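You operate a simulated robot arm through the tools that you are given. There is no shell and no other tool.

The job below is to be done with a simulated two-armed robot. You get a single attempt, and the scene is never put back.

## Task
Slide the heat lamp up, switch it to high and wait till both wet plates are dry.
Fine: lamp up before you switch on; once dry, switch off and slide the lamp down again; the plates never get too hot to touch. Where these are worked on the way, their far stop is far enough and under half their travel is too little: heat lamp.
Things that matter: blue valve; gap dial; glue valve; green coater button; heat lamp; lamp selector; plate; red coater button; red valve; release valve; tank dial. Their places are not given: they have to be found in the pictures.

It is judged by the outcome, as a careful person would: the job done as asked, and still so three seconds after it is handed in. It fails if anything else is knocked over, pushed out of place, dropped, spilled or broken.

## Robot
Two 7-joint arms with two-finger parallel grippers on one trunk that stands fixed in place. Base frame: the origin is at the foot of the trunk, x ahead of it, y to its left, z up. Readings come in m, rad, newtons and seconds.
The left shoulder is at [0.036, 0.174, 1.347], the right one opposite. With the tool pointing down near the work surface each hand reaches from about 0.1 to 0.62 m from the base axis, measured 20 degrees to its own side. Payload 3.6 kg a hand.
The TCP of each hand is the grasp point between the finger pads, 0.03 m short of the fingertips. In the tool frame z runs along the fingers and y along their closing line. Largest opening 0.11 m; finger width 0.02, thickness 0.01; the body of the gripper, 0.048 by 0.112 m, starts 0.055 m behind the TCP.
Orientation is told as [roll, pitch, yaw] about the base's x, y, z axes, in that order, counted from this pose: with the fingers straight down and closing along the base's y, the tool's x points along the base's -x, its y along +y and its z along -z.

## Interface
- The arms move only by the tool apply_moves. It takes "left_commands", "right_commands" or both (then of equal length, played together; a hand with none holds still); each is one flat list of numbers, 7 for each row, row after row: the shift along the tool's x, y, z in units of 40 mm (1.0 is 40 mm), then the turn, a rotation vector about the tool's x, y, z in units of 6 degrees (1.0 is 6 degrees), then the opening, from 0 (shut) to 1 (fully open). In form: [dx, dy, dz, wx, wy, wz, gripper, dx, dy, dz, wx, wy, wz, gripper, ...]. A call has 1 to 20 rows; each row shifts and turns the commanded pose from where the row before left it, along the tool's axes as they then stand. A call with a number of a shift or a turn outside -1 to 1 is refused whole. Rows are played at 5 a second. More than 0.05 m and 0.15 rad between two rows, or a gripper value outside its range, and nothing of the call is played. Where a pose cannot be reached the arm comes as near as it can. A force on the tool above 50 N (or 10 N above the force at the start of the call, whichever is more), or a blocked arm, ends the call early, and 0.2 s more pass. Each finger travels about 0.153 m/s and halts on what it meets, pressing with about 35 N; the grip force reading is that of the motor and also rises with nothing between the fingers. The clock runs only during rows and for 0.2 s after the last one: add rows that do not move to give the fingers time. The reply holds the time, the measured pose of the TCP, the force on the tool along the base axes, the opening and the grip force, in the units named above and with some noise, with the torque about the TCP (base axes, N m) and any sound that the robot's microphone picked up.
- Cameras (640 x 400 px; columns grow to the right, rows downward): "scene" is now at [0.1178, -0.0266, 1.5382]; the picture's right is [-0.29, -0.96, 0.00], its down [-0.40, 0.12, -0.91] and it looks along [0.87, -0.27, -0.42] (base axes); focal length 214 px, centre (320, 200). "left" rides on the left gripper at [0.073, -0.017, -0.103] in its tool frame; the picture's right is [0.23, 0.97, 0.00], its down [-0.76, 0.18, -0.62] and it looks along [-0.61, 0.14, 0.78] (tool axes); focal length 222 px, centre (320, 200). "right" rides on the right gripper at [0.072, 0.017, -0.103] in its tool frame; the picture's right is [-0.23, 0.97, 0.00], its down [-0.76, -0.18, -0.62] and it looks along [-0.61, -0.14, 0.78] (tool axes); focal length 222 px, centre (320, 200).
- snapshot(camera): a new picture of that camera. No time passes.
- move_column(by): slides the trunk up (or, below 0, down) by that many m; the arms and the scene camera ride with it, the base frame stays. It gives what a move gives, with no picture.
- turn_head(pan, tilt): turns the head with the scene camera to pan (to the left, within 1.501 rad either way) and tilt (down, from -0.506 to 1.204), counted from straight ahead of the robot. It gives what a move gives.
- probe_pixels(camera, pixels): for up to 12 pixels [column, row] of the newest picture of that camera ("zoom" is the newest enlarged one), the place [x, y, z] in the base frame of the surface seen there, good to about 0.003 m. No time passes.
- enlarge(camera, box): a new picture of the part [left, top, right, bottom] of that camera's present view, enlarged. No time passes.
- finish_job(): hands the job in; it is judged then, once.

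Leave the grippers open and the arms clear of the work at the hand-in unless told otherwise.

The tools are called after "Call:" as name(argument=value, ...) on one line, values as JSON. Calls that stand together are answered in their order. apply_moves: Moves the arms, as the interface text tells. Its arguments: {"type":"object","properties":{"left_commands":{"type":"array","items":{"type":"number"}},"right_commands":{"type":"array","items":{"type":"number"}}},"required":[]} The other tools are called the same way: move_column (by) slides the trunk up or down; turn_head (pan, tilt) turns the head that bears the scene camera; snapshot (camera) takes a picture; probe_pixels (camera, pixels) gives the place of the surface under pixels of a picture; enlarge (camera, box) takes an enlarged picture of a part of a camera's view; finish_job () hands the job in.

At the start:

```text
clock: 0.0
left_tcp_pos: [0.349, -0.0089, 1.5366]
left_tool_rot: [-0.009, -0.002, 0.008]
left_ft_force: [-0.7, 0.0, 0.3]
left_moment: [0.02, 0.01, 0.03]
left_opening: 0.1102
left_grip_force: 0.1
right_tcp_pos: [0.3916, -0.4193, 1.4947]
right_tool_rot: [0.0, 0.001, 0.001]
right_ft_force: [-0.3, 0.4, -0.3]
right_moment: [-0.04, -0.02, -0.03]
right_opening: 0.11
right_grip_force: 0.0
trunk travel left (down, up): [-0.462, 0.301]
head pan, tilt: [-0.298, 0.435]
```

scene: 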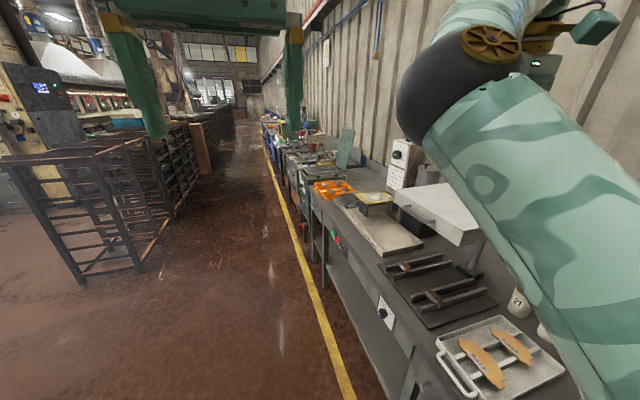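
right: 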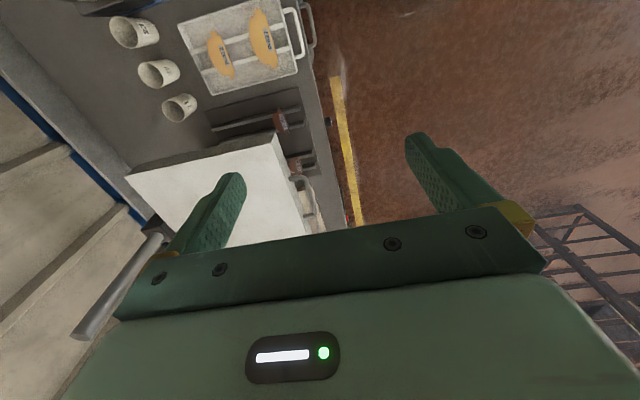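
left: 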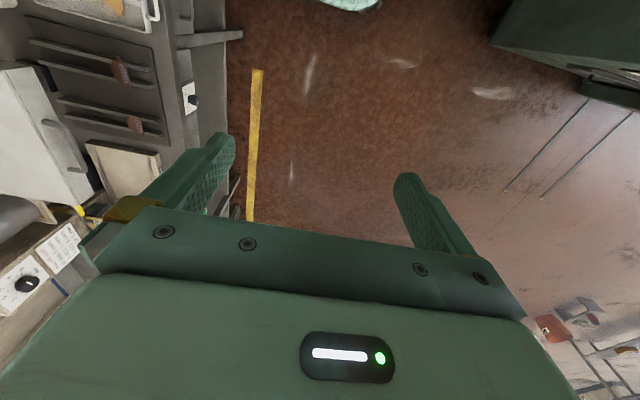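

The scene picture shows a bench to the right front, with a white box on a post (perhaps the heat lamp), a selector box and trays. The right arm covers part of it, so I turn the head further right and down for a better look.

Call:
turn_head(pan=-0.9, tilt=0.7)

Call:
snapshot(camera="scene")

Call:
enlarge(camera="right", box=[80, 0, 360, 240])

Call:
enlarge(camera="left", box=[0, 0, 260, 320])

```text
clock: 1.0
left_tcp_pos: [0.3486, -0.0097, 1.5374]
left_tool_rot: [-0.01, -0.002, 0.006]
left_ft_force: [0.6, 0.4, -0.3]
left_moment: [0.0, -0.01, 0.02]
left_opening: 0.1099
left_grip_force: 0.1
right_tcp_pos: [0.3897, -0.4188, 1.4944]
right_tool_rot: [-0.001, -0.001, 0.0]
right_ft_force: [-0.5, -0.7, 0.1]
right_moment: [0.04, 0.0, 0.01]
right_opening: 0.1099
right_grip_force: 0.1
trunk travel left (down, up): [-0.462, 0.301]
head pan, tilt: [-0.901, 0.7]
```

```text
taken
```

scene: 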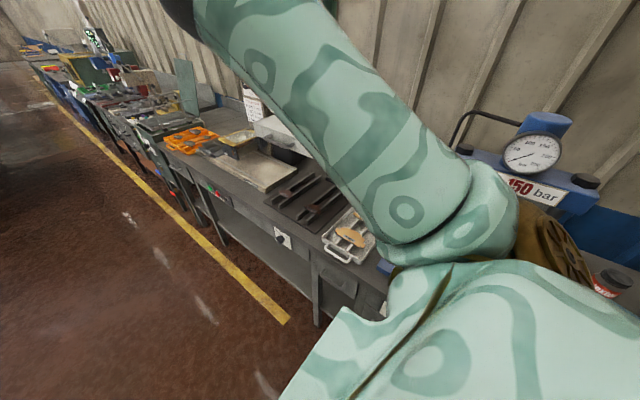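

```text
1.67 times, centred on (220, 120) of right
```

zoom: 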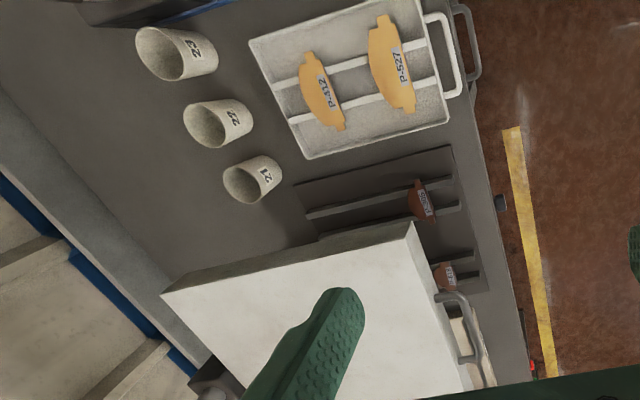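

```text
1.25 times, centred on (130, 160) of left
```

zoom: 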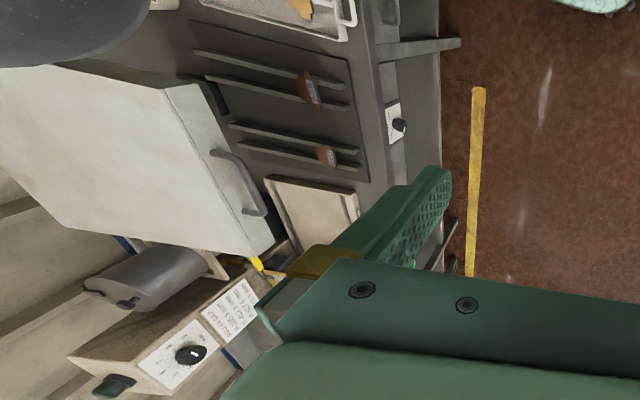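

I can see the white box with a bar handle (probably the heat lamp), plates with labels on dark rails beneath it, a small front-panel knob, and a box with a dial. I look again at the earlier head direction and probe places from the wrist cameras.

Call:
snapshot(camera="right")

Call:
probe_pixels(camera="right", pixels=[[215, 170], [275, 140], [135, 180], [300, 200], [282, 122], [294, 165], [327, 121], [240, 115], [180, 107], [260, 40], [90, 310], [225, 130]])

Call:
snapshot(camera="left")

Call:
probe_pixels(camera="left", pixels=[[50, 125], [80, 165], [95, 200], [80, 210], [60, 210], [28, 284], [62, 245], [40, 230], [193, 99], [121, 72], [135, 124], [120, 170]])

```text
taken
```

right: 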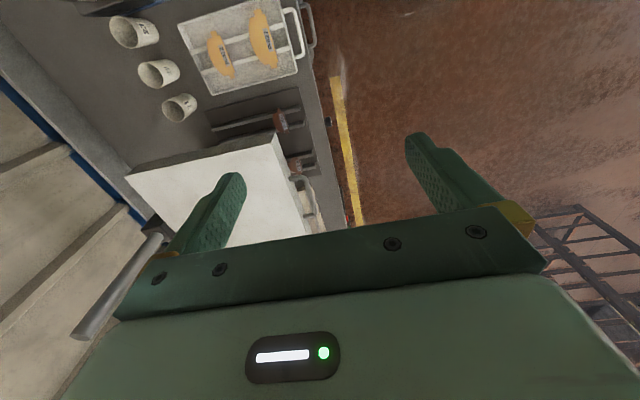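

```text
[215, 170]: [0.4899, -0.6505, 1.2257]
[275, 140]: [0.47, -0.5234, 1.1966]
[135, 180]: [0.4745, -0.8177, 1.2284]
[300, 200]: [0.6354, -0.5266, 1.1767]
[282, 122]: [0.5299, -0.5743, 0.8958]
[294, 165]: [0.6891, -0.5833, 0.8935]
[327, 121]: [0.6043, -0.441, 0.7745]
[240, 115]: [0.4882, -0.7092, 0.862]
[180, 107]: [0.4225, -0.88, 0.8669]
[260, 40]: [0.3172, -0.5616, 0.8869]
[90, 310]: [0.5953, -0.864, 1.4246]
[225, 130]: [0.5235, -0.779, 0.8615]
```

```text
taken
```

left: 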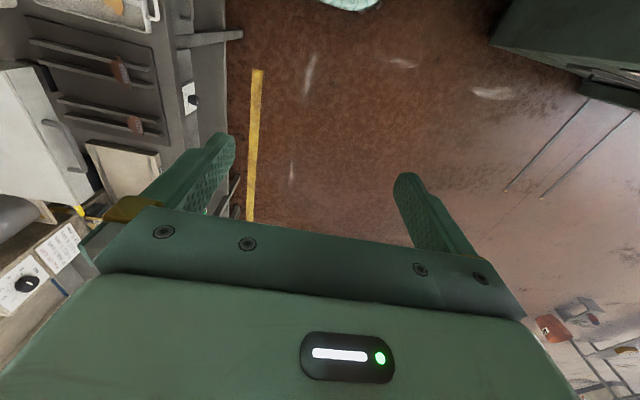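

```text
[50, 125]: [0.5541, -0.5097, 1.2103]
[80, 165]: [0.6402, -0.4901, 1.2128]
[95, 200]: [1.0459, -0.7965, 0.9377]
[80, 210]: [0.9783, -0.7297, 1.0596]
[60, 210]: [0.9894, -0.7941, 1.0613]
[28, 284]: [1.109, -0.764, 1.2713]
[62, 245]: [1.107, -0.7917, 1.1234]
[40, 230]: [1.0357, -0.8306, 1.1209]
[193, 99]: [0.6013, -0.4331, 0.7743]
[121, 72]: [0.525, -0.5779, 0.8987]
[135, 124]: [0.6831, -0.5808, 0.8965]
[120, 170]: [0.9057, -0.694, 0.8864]
```

The white lamp box sits at about x 0.47–0.67, y -0.52 to -0.82, with its top at z 1.22 and its handle at y -0.49. The front-panel knob is at (0.60, -0.43, 0.774). I turn the head partly back and enlarge that area.

Call:
turn_head(pan=-0.5, tilt=0.5)

Call:
snapshot(camera="scene")

Call:
enlarge(camera="scene", box=[200, 100, 440, 250])

Call:
enlarge(camera="scene", box=[240, 200, 480, 350])

```text
clock: 1.9
left_tcp_pos: [0.3488, -0.0095, 1.537]
left_tool_rot: [-0.008, -0.002, 0.007]
left_ft_force: [0.4, -0.1, -0.4]
left_moment: [-0.01, -0.04, -0.03]
left_opening: 0.1101
left_grip_force: 0.0
right_tcp_pos: [0.3906, -0.4189, 1.4953]
right_tool_rot: [-0.001, 0.001, 0.0]
right_ft_force: [-0.3, 0.1, -0.2]
right_moment: [0.01, 0.01, 0.0]
right_opening: 0.11
right_grip_force: 0.2
trunk travel left (down, up): [-0.462, 0.301]
head pan, tilt: [-0.499, 0.499]
```

```text
taken
```

scene: 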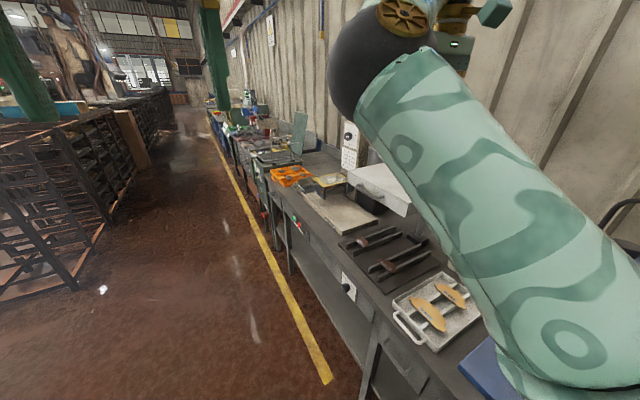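

```text
2.67 times, centred on (320, 175) of scene
```

zoom: 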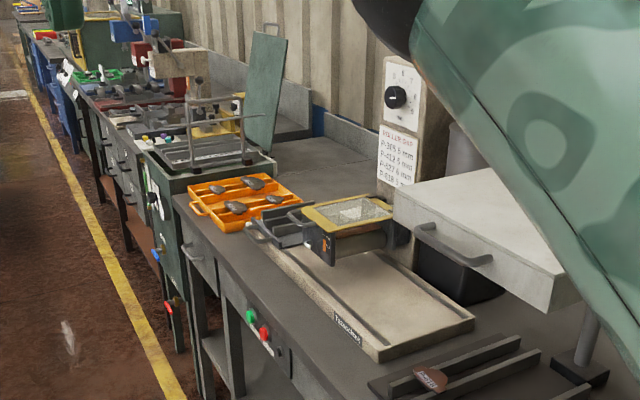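

```text
2.67 times, centred on (360, 275) of scene
```

zoom: 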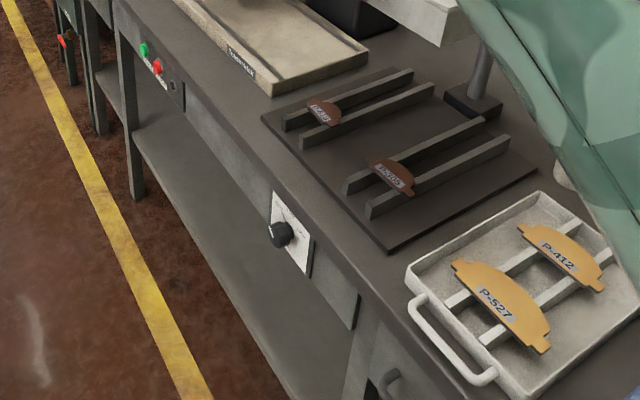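

The close views make most of this clear. The post dial with the mm list at (1.11, -0.76) is the gap dial. Green and red buttons belong to the coater. Two dark, wet plates lie on the rails under the white lamp box, and the front-panel knob on a white plate at scene (349, 287) is probably the lamp selector. I now move the left arm aside to +y, so the right arm can turn its fingers toward the bench.

Call:
apply_moves(left_commands=[0, 1, 0, 0, 0, 0, 1, 0, 1, 0, 0, 0, 0, 1, 0, 1, 0, 0, 0, 0, 1, 0, 1, 0, 0, 0, 0, 1, 0, 1, 0, 0, 0, 0, 1, 0, 1, 0, 0, 0, 0, 1])

Call:
enlarge(camera="scene", box=[320, 260, 380, 300])

Call:
enlarge(camera="scene", box=[330, 150, 450, 240])

```text
clock: 3.3
left_tcp_pos: [0.3165, 0.1575, 1.515]
left_tool_rot: [-0.009, -0.003, 0.006]
left_ft_force: [-0.4, 0.1, 0.9]
left_moment: [0.03, 0.0, 0.02]
left_opening: 0.11
left_grip_force: 0.2
left hand out of reach, approached as far as the arm can: row 2, 3, 4, 5, 6
right_tcp_pos: [0.3903, -0.419, 1.4955]
right_tool_rot: [0.0, 0.0, -0.001]
right_ft_force: [-0.5, -0.1, -0.9]
right_moment: [0.04, 0.02, 0.01]
right_opening: 0.1099
right_grip_force: 0.1
trunk travel left (down, up): [-0.462, 0.301]
head pan, tilt: [-0.499, 0.499]
```

```text
10.00 times, centred on (350, 280) of scene
```

zoom: 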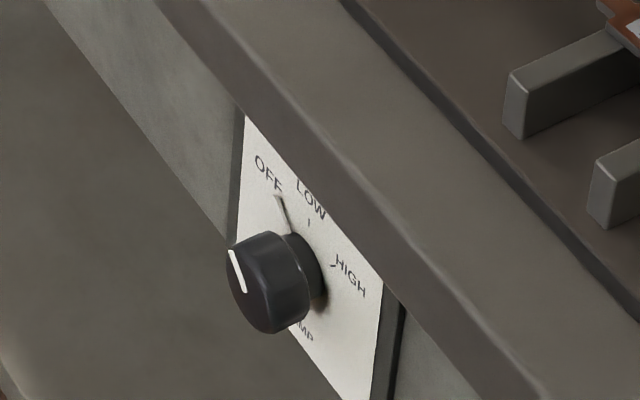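

```text
4.44 times, centred on (390, 195) of scene
```

zoom: 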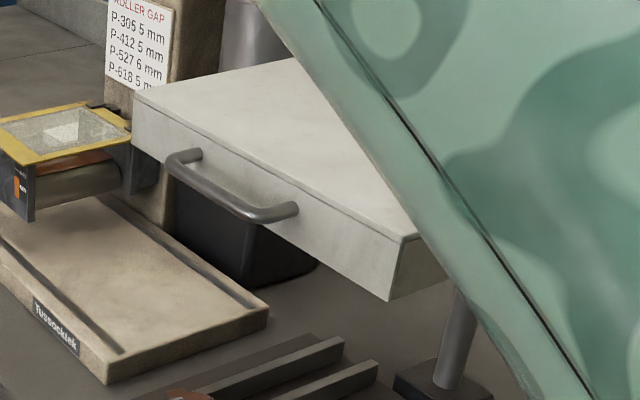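

The front-panel knob is labelled OFF / LOW / HIGH / LAMP, so it is the lamp selector, and it now points to OFF. The lamp's handle is a horizontal bar on its front face. I turn the right hand by 90 degrees so the fingers point at the bench (-y) and close vertically, staying well above the lamp.

Call:
apply_moves(right_commands=[0, 0.5, 0, 1, 0, 0, 1, 0, 0.5, 0, 1, 0, 0, 1, 0, 0.5, 0, 1, 0, 0, 1, 0, 0.3, 0, 1, 0, 0, 1, 0, 0, 0, 1, 0, 0, 1, 0, 0, 0, 1, 0, 0, 1, 0, 0, 0, 1, 0, 0, 1, 0, 0, 0, 1, 0, 0, 1])

Call:
snapshot(camera="scene")

Call:
snapshot(camera="right")

```text
clock: 5.1
left_tcp_pos: [0.3158, 0.1584, 1.5156]
left_tool_rot: [-0.009, -0.001, 0.008]
left_ft_force: [0.4, -0.5, -0.4]
left_moment: [0.01, 0.03, -0.02]
left_opening: 0.1101
left_grip_force: 0.1
right_tcp_pos: [0.3906, -0.3738, 1.489]
right_tool_rot: [-0.84, 0.0, 0.0]
right_ft_force: [-0.2, 0.8, -0.5]
right_moment: [0.02, 0.0, 0.0]
right_opening: 0.1098
right_grip_force: 0.0
right hand out of reach, approached as far as the arm can: row 3, 4
trunk travel left (down, up): [-0.462, 0.301]
head pan, tilt: [-0.499, 0.499]
```

```text
taken
```

scene: 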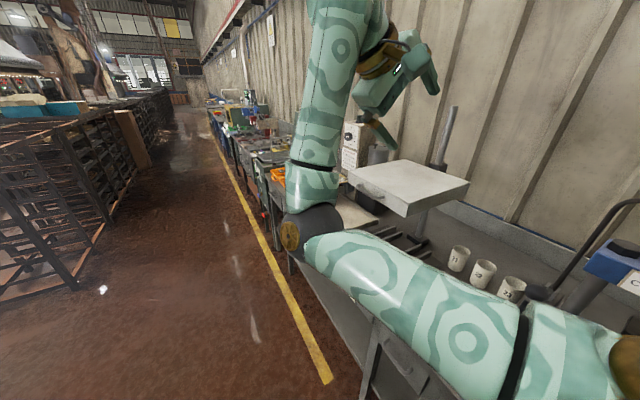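

```text
taken
```

right: 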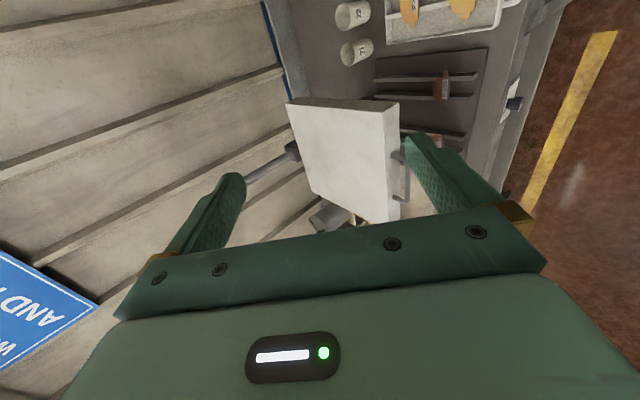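

The elbow has swung down, the lamp is now fully visible, and its post rises behind it to scene (452, 110). I probe the post, the lamp corners, the handle and the elbow.

Call:
probe_pixels(camera="scene", pixels=[[452, 110], [440, 165], [352, 175], [412, 160], [469, 183], [410, 210], [362, 187], [385, 197], [373, 192], [300, 225], [400, 190], [440, 290]])

Call:
enlarge(camera="scene", box=[330, 100, 490, 220])

Call:
probe_pixels(camera="right", pixels=[[397, 155], [408, 165], [405, 198], [408, 180], [392, 150], [386, 110], [395, 218], [270, 165], [515, 103]])

```text
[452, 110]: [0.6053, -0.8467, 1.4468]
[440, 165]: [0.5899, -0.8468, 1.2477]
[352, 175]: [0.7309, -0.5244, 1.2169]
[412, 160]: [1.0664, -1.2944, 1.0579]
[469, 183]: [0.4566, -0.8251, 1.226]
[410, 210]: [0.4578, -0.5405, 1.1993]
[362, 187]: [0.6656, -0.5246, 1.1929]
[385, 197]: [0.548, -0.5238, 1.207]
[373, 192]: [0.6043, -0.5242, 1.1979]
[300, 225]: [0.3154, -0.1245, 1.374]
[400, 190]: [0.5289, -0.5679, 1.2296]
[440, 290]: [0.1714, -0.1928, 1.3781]
```

```text
3.33 times, centred on (410, 160) of scene
```

zoom: 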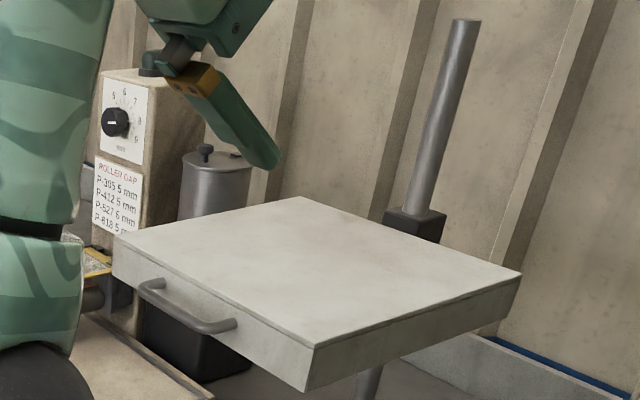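

```text
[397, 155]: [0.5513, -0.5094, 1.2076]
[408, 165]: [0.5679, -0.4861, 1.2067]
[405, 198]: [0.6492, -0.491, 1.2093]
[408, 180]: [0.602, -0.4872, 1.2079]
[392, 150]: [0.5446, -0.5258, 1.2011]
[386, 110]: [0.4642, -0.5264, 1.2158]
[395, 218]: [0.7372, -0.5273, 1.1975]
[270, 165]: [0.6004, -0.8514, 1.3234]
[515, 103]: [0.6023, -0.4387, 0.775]
```

The handle bar runs along x from 0.55 to 0.65. Its front is near y -0.486 and z is about 1.20, and the lamp face is at y -0.524. The post top at z 1.447 shows there is room to slide up. I finish the turn to horizontal fingers while moving ahead to x 0.60, well in front of the lamp.

Call:
apply_moves(right_commands=[-0.75, 0, 0, 1, 0, 0, 1, -0.75, 0, 0, 1, 0, 0, 1, -0.75, 0, 0, 1, 0, 0, 1, -0.75, 0, 0, 1, 0, 0, 1, -0.75, 0, 0, 1, 0, 0, 1, -0.75, 0, 0, 1, 0, 0, 1, -0.75, 0, 0, 1, 0, 0, 1, 0, 0.5, 0, 0, 0, 0, 1, 0, 1, 0, 0, 0, 0, 1, 0, 1, 0, 0, 0, 0, 1, 0, 1, 0, 0, 0, 0, 1])

Call:
snapshot(camera="scene")

Call:
snapshot(camera="right")

```text
clock: 7.5
left_tcp_pos: [0.3176, 0.1591, 1.5157]
left_tool_rot: [-0.008, -0.002, 0.009]
left_ft_force: [0.1, -0.2, -0.3]
left_moment: [0.03, 0.0, 0.04]
left_opening: 0.1101
left_grip_force: 0.0
right_tcp_pos: [0.6019, -0.3739, 1.3494]
right_tool_rot: [-1.573, -0.001, 0.0]
right_ft_force: [0.0, -0.6, -0.9]
right_moment: [0.0, 0.01, 0.06]
right_opening: 0.1098
right_grip_force: 0.1
trunk travel left (down, up): [-0.462, 0.301]
head pan, tilt: [-0.499, 0.499]
```

```text
taken
```

scene: 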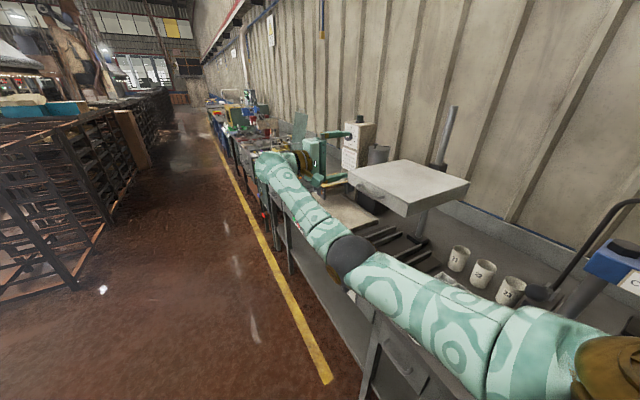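

```text
taken
```

right: 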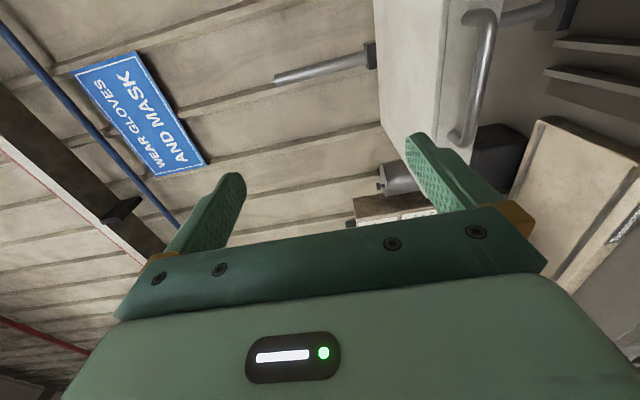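

The right hand is at (0.602, -0.374, 1.349) with fingers level. The handle bar shows in the right picture from (480, 15) to (465, 135), so I probe it for its exact height.

Call:
probe_pixels(camera="right", pixels=[[483, 70], [488, 70], [493, 60], [478, 90], [484, 90], [490, 40], [455, 135], [470, 20], [445, 100], [460, 70]])

Call:
enlarge(camera="right", box=[420, 0, 540, 160])

```text
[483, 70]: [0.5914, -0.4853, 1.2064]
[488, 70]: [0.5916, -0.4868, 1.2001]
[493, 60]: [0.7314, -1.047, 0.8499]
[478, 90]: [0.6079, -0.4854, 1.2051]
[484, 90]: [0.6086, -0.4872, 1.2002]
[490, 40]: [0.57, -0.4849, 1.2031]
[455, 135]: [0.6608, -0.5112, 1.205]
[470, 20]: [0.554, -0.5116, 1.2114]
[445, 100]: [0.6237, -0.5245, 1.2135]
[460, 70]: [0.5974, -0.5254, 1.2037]
```

```text
2.50 times, centred on (480, 80) of right
```

zoom: 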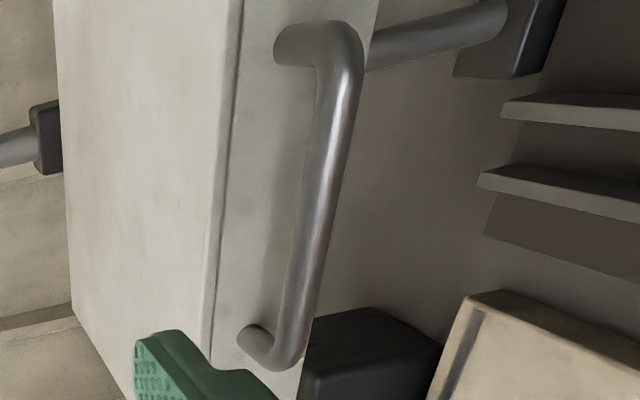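

The bar centre is at about y -0.490, z 1.202, with a 25 mm gap to the lamp face. I lower the hand 147 mm and move 70 mm toward the bar, then check the alignment.

Call:
apply_moves(right_commands=[0, 1, 0, 0, 0, 0, 1, 0, 1, 0, 0, 0, 0, 1, 0, 1, 0, 0, 0, 0, 1, 0, 0.675, 0, 0, 0, 0, 1, 0, 0, 0.7, 0, 0, 0, 1, 0, 0, 0.7, 0, 0, 0, 1])

Call:
snapshot(camera="right")

Call:
snapshot(camera="scene")

```text
clock: 8.9
left_tcp_pos: [0.3164, 0.1585, 1.5144]
left_tool_rot: [-0.009, -0.001, 0.007]
left_ft_force: [-0.3, -0.1, 1.1]
left_moment: [0.0, 0.0, 0.01]
left_opening: 0.1102
left_grip_force: 0.1
right_tcp_pos: [0.601, -0.4291, 1.2024]
right_tool_rot: [-1.572, 0.001, 0.001]
right_ft_force: [0.6, -0.6, 0.1]
right_moment: [0.01, 0.02, -0.01]
right_opening: 0.1102
right_grip_force: 0.0
trunk travel left (down, up): [-0.462, 0.301]
head pan, tilt: [-0.499, 0.499]
```

```text
taken
```

right: 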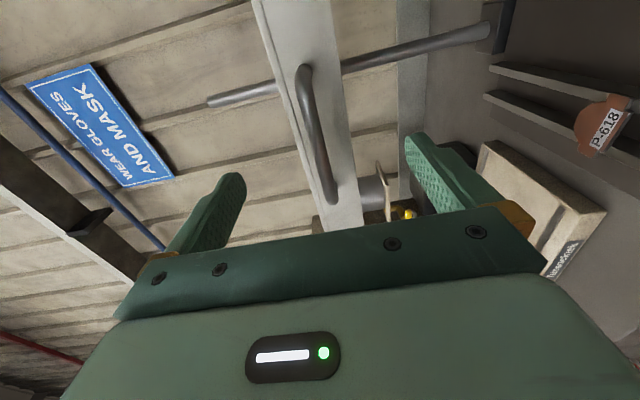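

```text
taken
```

scene: 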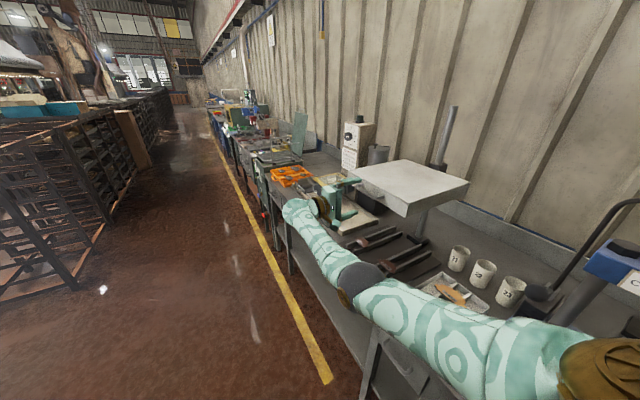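

The bar lies between the open fingers. I move in the last 55 mm, then close on it and wait.

Call:
apply_moves(right_commands=[0, 0, 0.7, 0, 0, 0, 1, 0, 0, 0.675, 0, 0, 0, 1, 0, 0, 0, 0, 0, 0, 0, 0, 0, 0, 0, 0, 0, 0, 0, 0, 0, 0, 0, 0, 0, 0, 0, 0, 0, 0, 0, 0])

Call:
snapshot(camera="right")

```text
clock: 10.3
left_tcp_pos: [0.3174, 0.1601, 1.5158]
left_tool_rot: [-0.009, -0.003, 0.008]
left_ft_force: [0.3, 0.9, 0.1]
left_moment: [-0.01, 0.03, 0.0]
left_opening: 0.1101
left_grip_force: 0.0
right_tcp_pos: [0.5989, -0.482, 1.2028]
right_tool_rot: [-1.571, 0.002, 0.001]
right_ft_force: [0.5, 0.9, 5.1]
right_moment: [-0.03, 0.03, 0.31]
right_opening: 0.0122
right_grip_force: 44.5
trunk travel left (down, up): [-0.462, 0.301]
head pan, tilt: [-0.499, 0.499]
```

```text
taken
```

right: 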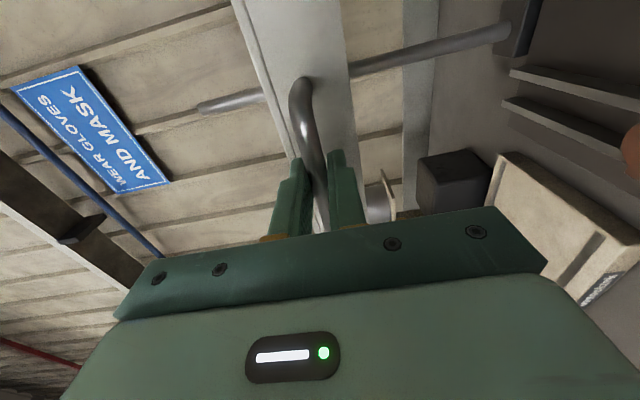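

The bar is gripped at 12 mm opening. I lift slowly, 60 mm to start, watching the force.

Call:
apply_moves(right_commands=[0, -0.3, 0, 0, 0, 0, 0, 0, -0.3, 0, 0, 0, 0, 0, 0, -0.3, 0, 0, 0, 0, 0, 0, -0.3, 0, 0, 0, 0, 0, 0, -0.3, 0, 0, 0, 0, 0])

Call:
snapshot(camera="scene")

```text
clock: 11.5
left_tcp_pos: [0.316, 0.1593, 1.5161]
left_tool_rot: [-0.008, -0.002, 0.007]
left_ft_force: [-0.2, 0.2, 0.9]
left_moment: [0.02, 0.01, 0.01]
left_opening: 0.11
left_grip_force: 0.0
right_tcp_pos: [0.6002, -0.4838, 1.2656]
right_tool_rot: [-1.576, -0.002, 0.0]
right_ft_force: [-2.3, 4.1, 0.1]
right_moment: [0.01, 0.09, -0.76]
right_opening: 0.0116
right_grip_force: 45.1
trunk travel left (down, up): [-0.462, 0.301]
head pan, tilt: [-0.499, 0.499]
```

```text
taken
```

scene: 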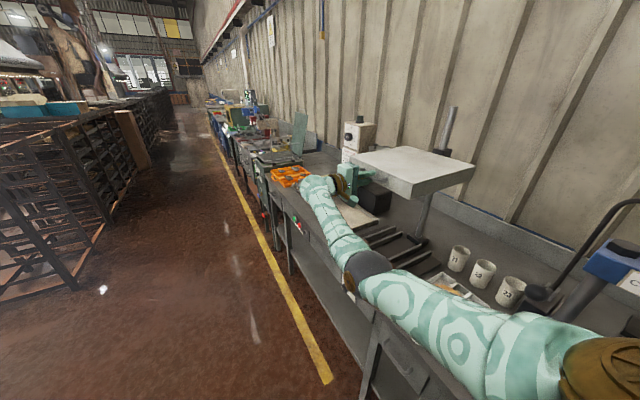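

The lamp rises with the hand at low force, now at z 1.266. I go on upward in small steps toward the stop.

Call:
apply_moves(right_commands=[0, -0.3, 0, 0, 0, 0, 0, 0, -0.3, 0, 0, 0, 0, 0, 0, -0.3, 0, 0, 0, 0, 0, 0, -0.3, 0, 0, 0, 0, 0, 0, -0.3, 0, 0, 0, 0, 0])

Call:
snapshot(camera="scene")

```text
clock: 12.7
left_tcp_pos: [0.3165, 0.1587, 1.5159]
left_tool_rot: [-0.009, -0.002, 0.007]
left_ft_force: [0.2, -0.4, 0.1]
left_moment: [-0.01, -0.02, -0.02]
left_opening: 0.11
left_grip_force: 0.1
right_tcp_pos: [0.6011, -0.484, 1.3228]
right_tool_rot: [-1.574, 0.001, -0.003]
right_ft_force: [-5.2, 4.6, -7.4]
right_moment: [0.03, -0.1, 0.36]
right_opening: 0.0114
right_grip_force: 44.4
trunk travel left (down, up): [-0.462, 0.301]
head pan, tilt: [-0.499, 0.499]
```

```text
taken
```

scene: 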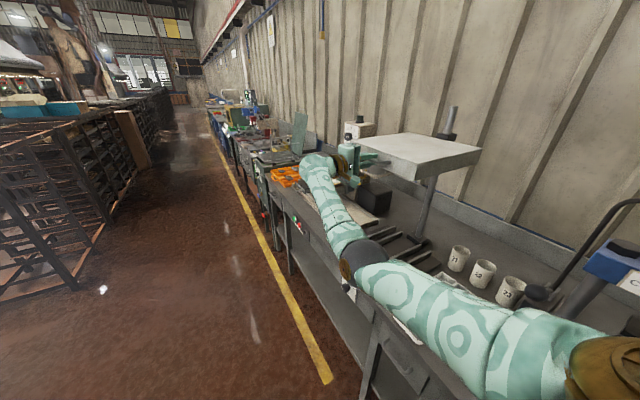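

It is up 120 mm (z 1.323), and some post still shows above the clamp. I go on with smaller steps.

Call:
apply_moves(right_commands=[0, -0.25, 0, 0, 0, 0, 0, 0, -0.25, 0, 0, 0, 0, 0, 0, -0.25, 0, 0, 0, 0, 0, 0, 0, 0, 0, 0, 0, 0])

Call:
enlarge(camera="scene", box=[330, 80, 490, 220])

```text
clock: 13.1
left_tcp_pos: [0.3163, 0.1581, 1.514]
left_tool_rot: [-0.007, -0.002, 0.007]
left_ft_force: [-0.1, -0.1, 0.1]
left_moment: [0.0, -0.03, 0.02]
left_opening: 0.11
left_grip_force: 0.0
right_tcp_pos: [0.6003, -0.4846, 1.3234]
right_tool_rot: [-1.55, 0.005, 0.0]
right_ft_force: [-5.9, 2.7, -6.0]
right_moment: [0.05, -0.29, 0.69]
right_opening: 0.0119
right_grip_force: 45.0
trunk travel left (down, up): [-0.462, 0.301]
head pan, tilt: [-0.499, 0.499]
stopped in row 2 (right hand): the force on the tool passed its limit at 57 N (the readings are from after the stop); the commanded pose is now the measured one
```

```text
2.86 times, centred on (410, 150) of scene
```

zoom: 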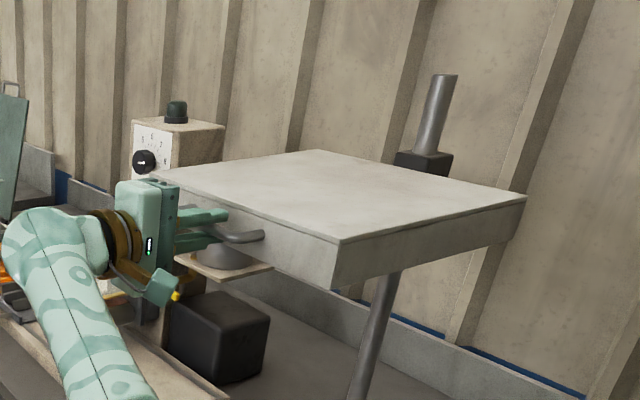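

The lamp met its upper stop: the force passed the limit and z stays at 1.323, for a travel of about 120 mm. I open the fingers only part way first, to see whether the lamp stays up by itself.

Call:
apply_moves(right_commands=[0, 0, 0, 0, 0, 0, 0.3, 0, 0, 0, 0, 0, 0, 0.3, 0, 0, 0, 0, 0, 0, 0.3])

Call:
snapshot(camera="right")

Call:
snapshot(camera="scene")

Call:
probe_pixels(camera="scene", pixels=[[450, 145], [440, 150], [420, 165], [453, 106]])

```text
clock: 13.9
left_tcp_pos: [0.3177, 0.1597, 1.5147]
left_tool_rot: [-0.008, -0.003, 0.007]
left_ft_force: [0.6, -0.4, 0.2]
left_moment: [-0.01, 0.01, 0.01]
left_opening: 0.11
left_grip_force: 0.0
right_tcp_pos: [0.6012, -0.4833, 1.3244]
right_tool_rot: [-1.551, 0.004, -0.002]
right_ft_force: [0.2, 0.0, 0.0]
right_moment: [0.01, -0.02, -0.03]
right_opening: 0.033
right_grip_force: 0.1
trunk travel left (down, up): [-0.462, 0.301]
head pan, tilt: [-0.499, 0.499]
```

```text
taken
```

right: 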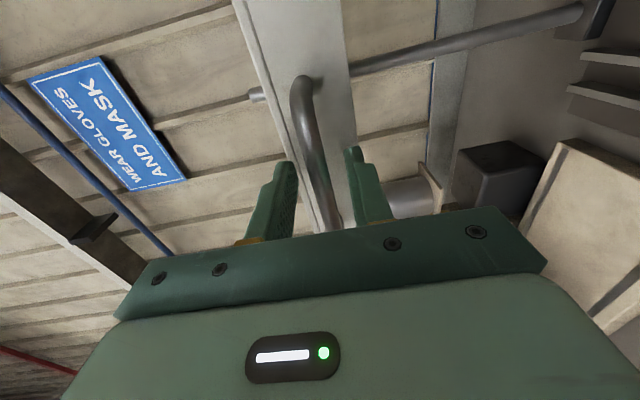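

```text
taken
```

scene: 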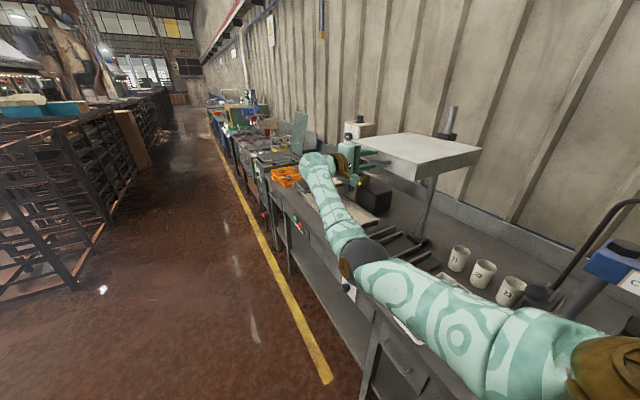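

```text
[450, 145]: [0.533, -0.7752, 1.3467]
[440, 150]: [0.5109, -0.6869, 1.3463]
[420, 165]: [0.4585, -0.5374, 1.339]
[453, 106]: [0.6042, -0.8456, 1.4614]
```

The lamp stays up: its top reads z 1.346 against 1.228 before, with no load on the tool. I retract the hand straight back 120 mm, opening wide.

Call:
apply_moves(right_commands=[0, 0, -0.5, 0, 0, 0, 0.5, 0, 0, -0.8, 0, 0, 0, 0.7, 0, 0, -0.8, 0, 0, 0, 0.7, 0, 0, -0.9, 0, 0, 0, 0.7])

Call:
turn_head(pan=-0.6, tilt=0.7)

Call:
snapshot(camera="scene")

Call:
snapshot(camera="right")

```text
clock: 14.9
left_tcp_pos: [0.3162, 0.1602, 1.515]
left_tool_rot: [-0.008, -0.002, 0.006]
left_ft_force: [0.5, 0.2, 0.4]
left_moment: [-0.03, 0.03, -0.02]
left_opening: 0.11
left_grip_force: 0.0
right_tcp_pos: [0.6008, -0.3611, 1.3252]
right_tool_rot: [-1.553, 0.006, -0.003]
right_ft_force: [-0.7, 0.2, -0.1]
right_moment: [0.01, 0.03, 0.0]
right_opening: 0.0768
right_grip_force: 0.1
trunk travel left (down, up): [-0.462, 0.301]
head pan, tilt: [-0.499, 0.499]
```

```text
clock: 15.7
left_tcp_pos: [0.3173, 0.1581, 1.5158]
left_tool_rot: [-0.009, -0.003, 0.007]
left_ft_force: [0.8, -0.2, 0.3]
left_moment: [0.0, -0.02, 0.01]
left_opening: 0.11
left_grip_force: 0.1
right_tcp_pos: [0.6032, -0.3638, 1.3256]
right_tool_rot: [-1.551, 0.006, -0.002]
right_ft_force: [-0.2, -0.7, -0.7]
right_moment: [-0.01, 0.02, -0.03]
right_opening: 0.077
right_grip_force: 0.0
trunk travel left (down, up): [-0.462, 0.301]
head pan, tilt: [-0.6, 0.7]
```

```text
taken
```

scene: 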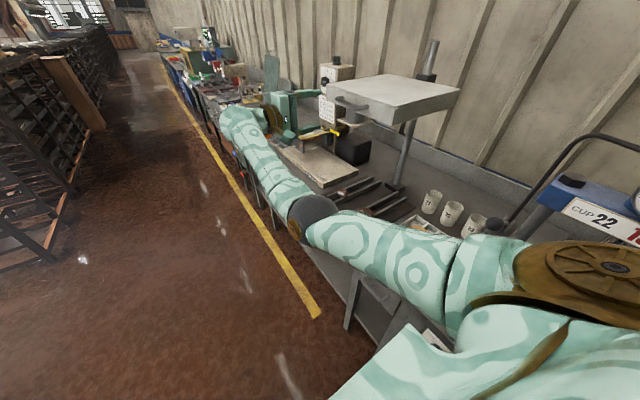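

```text
taken
```

right: 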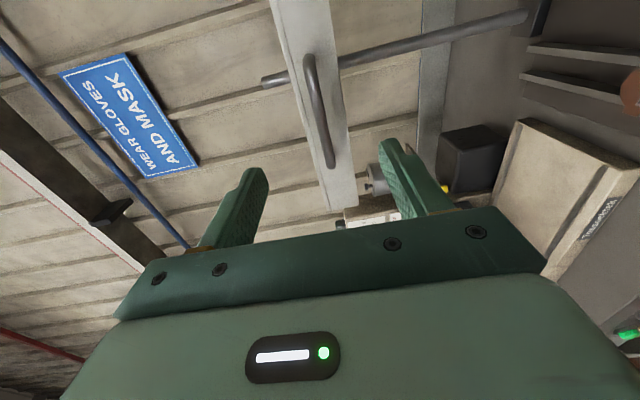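

The lamp holds its place. Before lowering the trunk I check the clearance between the right arm and the bench front, by probing the elbow, the upper arm, the bench edge and the tray.

Call:
probe_pixels(camera="scene", pixels=[[305, 215], [305, 235], [345, 250], [400, 250], [360, 285], [390, 300], [435, 330], [350, 320], [420, 222], [340, 180], [450, 260], [330, 265]])

```text
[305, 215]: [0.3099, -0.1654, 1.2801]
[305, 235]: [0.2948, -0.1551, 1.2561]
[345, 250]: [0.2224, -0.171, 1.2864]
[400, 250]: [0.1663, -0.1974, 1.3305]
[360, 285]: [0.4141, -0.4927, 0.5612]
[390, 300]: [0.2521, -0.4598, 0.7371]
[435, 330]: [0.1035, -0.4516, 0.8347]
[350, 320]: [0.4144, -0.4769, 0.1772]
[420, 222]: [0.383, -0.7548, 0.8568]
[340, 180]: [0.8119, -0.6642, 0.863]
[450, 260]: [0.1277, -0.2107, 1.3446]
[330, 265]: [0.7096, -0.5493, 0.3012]
```

The arm keeps about 0.2 m from the bench front (y -0.45), so lowering is safe. I lower the trunk by 0.35 m.

Call:
move_column(by=-0.35)

Call:
snapshot(camera="scene")

Call:
snapshot(camera="right")

```text
clock: 19.1
left_tcp_pos: [0.3162, 0.1589, 1.1653]
left_tool_rot: [-0.01, -0.002, 0.008]
left_ft_force: [-0.1, 0.6, 0.5]
left_moment: [-0.01, 0.02, -0.01]
left_opening: 0.1102
left_grip_force: 0.1
right_tcp_pos: [0.6005, -0.364, 0.9766]
right_tool_rot: [-1.551, 0.005, -0.003]
right_ft_force: [0.3, -0.3, 0.3]
right_moment: [0.05, 0.0, 0.02]
right_opening: 0.077
right_grip_force: 0.0
trunk travel left (down, up): [-0.112, 0.651]
head pan, tilt: [-0.6, 0.7]
```

```text
taken
```

scene: 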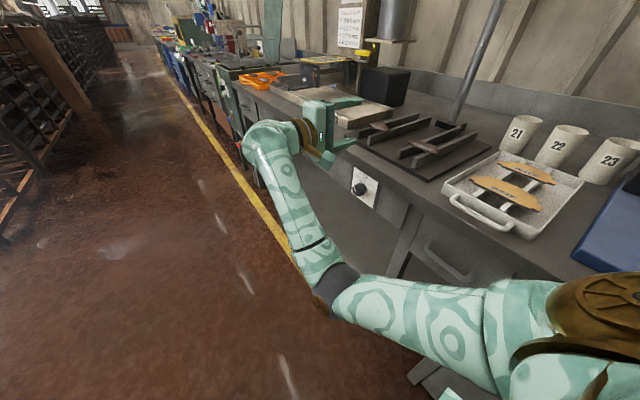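

```text
taken
```

right: 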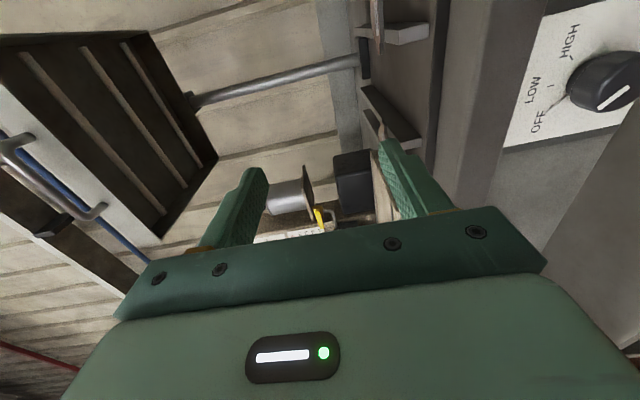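

Now I have a good view of the selector, at right (605, 85) and scene (362, 187), and of the wet plates. I enlarge both and probe the knob and its marks.

Call:
enlarge(camera="right", box=[500, 0, 640, 150])

Call:
probe_pixels(camera="right", pixels=[[612, 97], [635, 82], [600, 108], [580, 95], [600, 55], [630, 90], [553, 112], [551, 87], [565, 62], [540, 122], [533, 90], [570, 40]])

Call:
enlarge(camera="scene", box=[330, 80, 500, 210])

```text
2.67 times, centred on (570, 75) of right
```

zoom: 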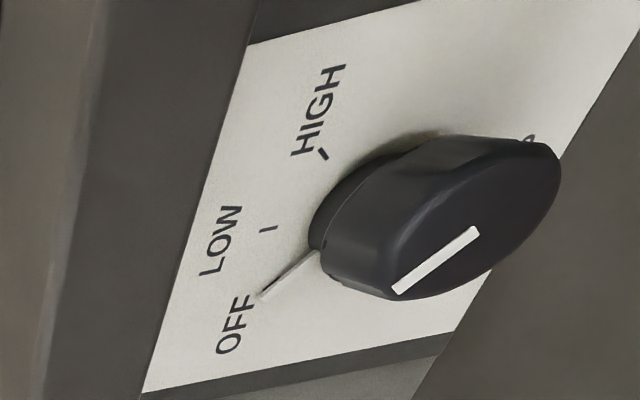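

```text
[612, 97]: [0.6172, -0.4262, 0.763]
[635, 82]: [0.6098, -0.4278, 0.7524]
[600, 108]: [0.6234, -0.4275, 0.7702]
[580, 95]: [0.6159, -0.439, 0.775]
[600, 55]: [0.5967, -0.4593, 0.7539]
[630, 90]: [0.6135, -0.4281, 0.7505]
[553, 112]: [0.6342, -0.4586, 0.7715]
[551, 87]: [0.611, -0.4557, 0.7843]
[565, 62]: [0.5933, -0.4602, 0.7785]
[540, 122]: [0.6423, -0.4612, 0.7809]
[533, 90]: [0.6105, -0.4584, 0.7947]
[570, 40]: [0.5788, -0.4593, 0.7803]
```

```text
3.08 times, centred on (415, 145) of scene
```

zoom: 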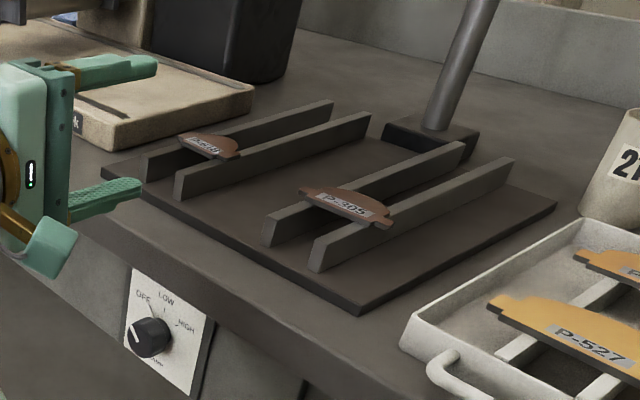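

I probe the knob face rim and the tick marks in the selector close-up to get the centre and the angles.

Call:
enlarge(camera="right", box=[500, 0, 640, 150])

Call:
probe_pixels(camera="zoom", pixels=[[474, 230], [398, 290], [552, 155], [395, 270], [480, 275], [460, 175], [545, 200], [265, 297], [313, 253], [268, 228], [323, 154], [528, 138]])

Call:
enlarge(camera="scene", box=[340, 165, 390, 210])

```text
2.67 times, centred on (570, 75) of right
```

zoom: 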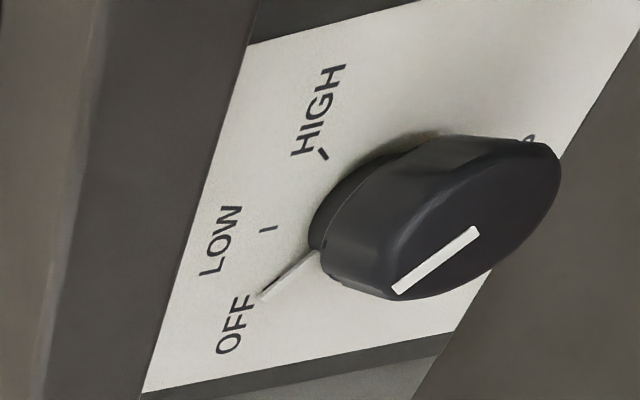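

```text
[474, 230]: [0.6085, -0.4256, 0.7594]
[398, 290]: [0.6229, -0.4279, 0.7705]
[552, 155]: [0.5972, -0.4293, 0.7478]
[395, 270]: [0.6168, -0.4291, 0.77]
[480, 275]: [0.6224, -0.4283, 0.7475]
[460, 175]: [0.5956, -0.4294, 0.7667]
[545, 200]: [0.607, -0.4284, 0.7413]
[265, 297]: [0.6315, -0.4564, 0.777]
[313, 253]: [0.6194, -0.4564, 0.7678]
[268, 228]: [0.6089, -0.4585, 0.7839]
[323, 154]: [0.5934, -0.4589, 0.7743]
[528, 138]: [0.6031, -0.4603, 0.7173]
```

```text
8.89 times, centred on (365, 188) of scene
```

zoom: 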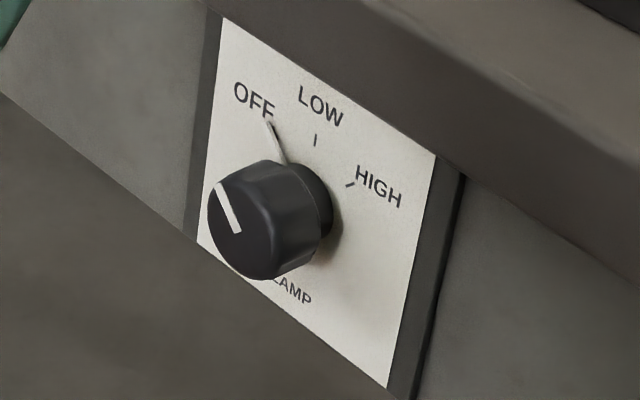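

The knob centre is at about (0.609, 0.759) in x and z. Its radius is 18 mm, the face is at y -0.427 and the panel at y -0.459. OFF lies about 50° left of LOW and HIGH about 48° right, so the turn is roughly 100° clockwise, seen from the aisle. I lower the hand to the knob height, level the fingers, and pre-turn the hand 48° counter-clockwise, staying 35 mm off the knob.

Call:
apply_moves(right_commands=[-0.2, 1, 0, 0.19, 0, 0, 0.7, 0, 1, 0, 0, 0, 0, 0.7, 0, 1, 0, 0, 0, 0, 0.7, 0, 1, 0, 0, 0, 0, 0.7, 0, 1, 0, 0, 0, 0, 0.7, 0, 0.44, 0, 0, 0, 0, 0.7, 0, 0, 0, 0, 0, -1, 0.7, 0, 0, 0, 0, 0, -1, 0.7, 0, 0, 0, 0, 0, -1, 0.7, 0, 0, 0, 0, 0, -1, 0.7, 0, 0, 0, 0, 0, -1, 0.7, 0, 0, 0, 0, 0, -1, 0.7, 0, 0, 0, 0, 0, -1, 0.7, 0, 0, 0, 0, 0, -1, 0.7])

Call:
snapshot(camera="right")

Call:
snapshot(camera="scene")

```text
clock: 22.1
left_tcp_pos: [0.318, 0.1593, 1.1649]
left_tool_rot: [-0.009, -0.001, 0.007]
left_ft_force: [0.0, -0.4, -0.4]
left_moment: [-0.02, 0.0, -0.03]
left_opening: 0.11
left_grip_force: 0.0
right_tcp_pos: [0.6093, -0.3637, 0.7578]
right_tool_rot: [-1.571, 0.846, -0.004]
right_ft_force: [-1.2, 0.2, -0.1]
right_moment: [0.0, -0.01, -0.02]
right_opening: 0.0771
right_grip_force: 0.3
trunk travel left (down, up): [-0.112, 0.651]
head pan, tilt: [-0.6, 0.7]
```

```text
taken
```

right: 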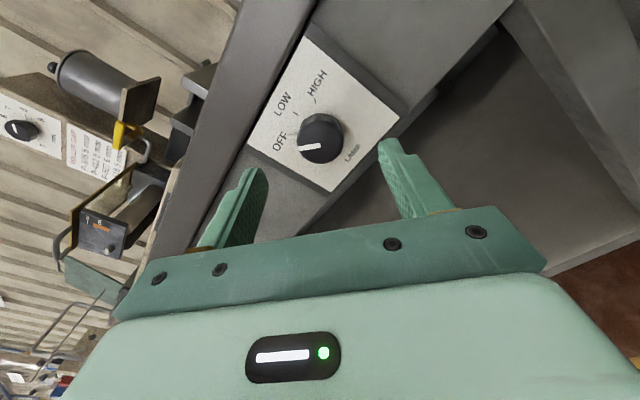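

```text
taken
```

scene: 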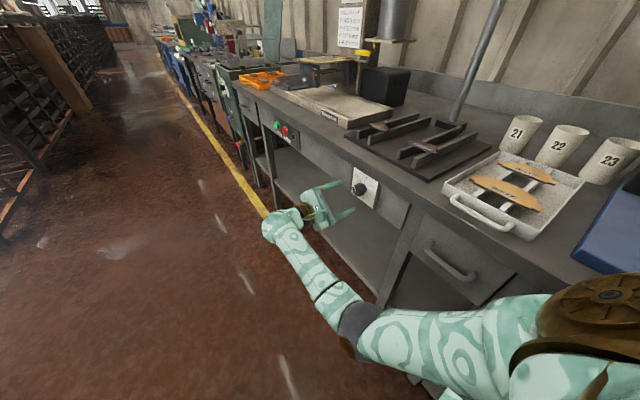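

The hand faces the knob, with the pointer clearly at OFF. I re-check the knob centre from this nearer view before moving in.

Call:
enlarge(camera="right", box=[240, 30, 410, 195])

Call:
probe_pixels(camera="right", pixels=[[320, 146], [318, 162], [338, 140], [302, 148], [320, 128], [333, 157], [307, 136], [289, 133], [299, 112], [315, 101], [360, 140], [313, 190]])

```text
2.42 times, centred on (325, 112) of right
```

zoom: 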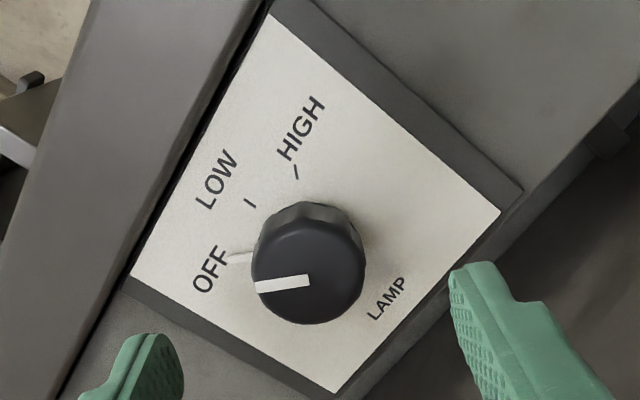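

```text
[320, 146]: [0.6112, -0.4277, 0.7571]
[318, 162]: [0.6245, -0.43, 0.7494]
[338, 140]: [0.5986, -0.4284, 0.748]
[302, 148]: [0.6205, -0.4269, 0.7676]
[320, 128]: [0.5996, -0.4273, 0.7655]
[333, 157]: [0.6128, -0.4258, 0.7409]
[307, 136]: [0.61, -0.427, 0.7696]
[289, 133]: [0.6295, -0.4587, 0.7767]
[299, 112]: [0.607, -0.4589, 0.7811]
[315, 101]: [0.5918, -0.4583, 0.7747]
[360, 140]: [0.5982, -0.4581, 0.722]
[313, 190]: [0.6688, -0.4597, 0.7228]
```

The centre is confirmed at (0.609, 0.759), and the TCP is within 1.5 mm of it. I move in 60 mm so the tips stay 4 mm off the panel, then close on the knob.

Call:
apply_moves(right_commands=[0, 0, 0.75, 0, 0, 0, 0.7, 0, 0, 0.75, 0, 0, 0, 0.7, 0, 0, 0, 0, 0, 0, 0, 0, 0, 0, 0, 0, 0, 0, 0, 0, 0, 0, 0, 0, 0])

Call:
snapshot(camera="right")

```text
clock: 23.3
left_tcp_pos: [0.3175, 0.1576, 1.1657]
left_tool_rot: [-0.008, -0.001, 0.006]
left_ft_force: [0.1, 0.3, 0.7]
left_moment: [0.0, 0.03, -0.01]
left_opening: 0.1101
left_grip_force: 0.0
right_tcp_pos: [0.6091, -0.4223, 0.7576]
right_tool_rot: [-1.573, 0.844, -0.001]
right_ft_force: [-1.4, -1.2, -2.0]
right_moment: [0.22, -0.01, 0.87]
right_opening: 0.0375
right_grip_force: 45.2
trunk travel left (down, up): [-0.112, 0.651]
head pan, tilt: [-0.6, 0.7]
```

```text
taken
```

right: 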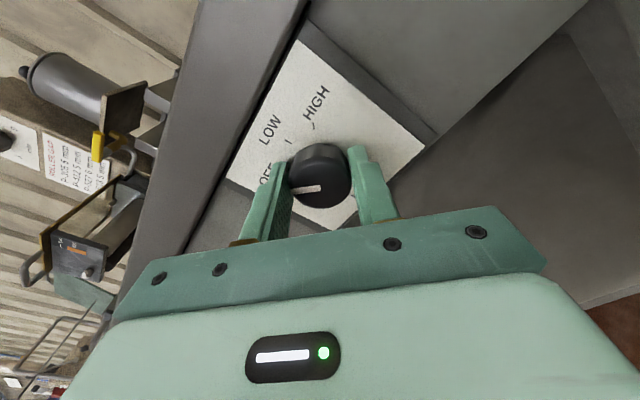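

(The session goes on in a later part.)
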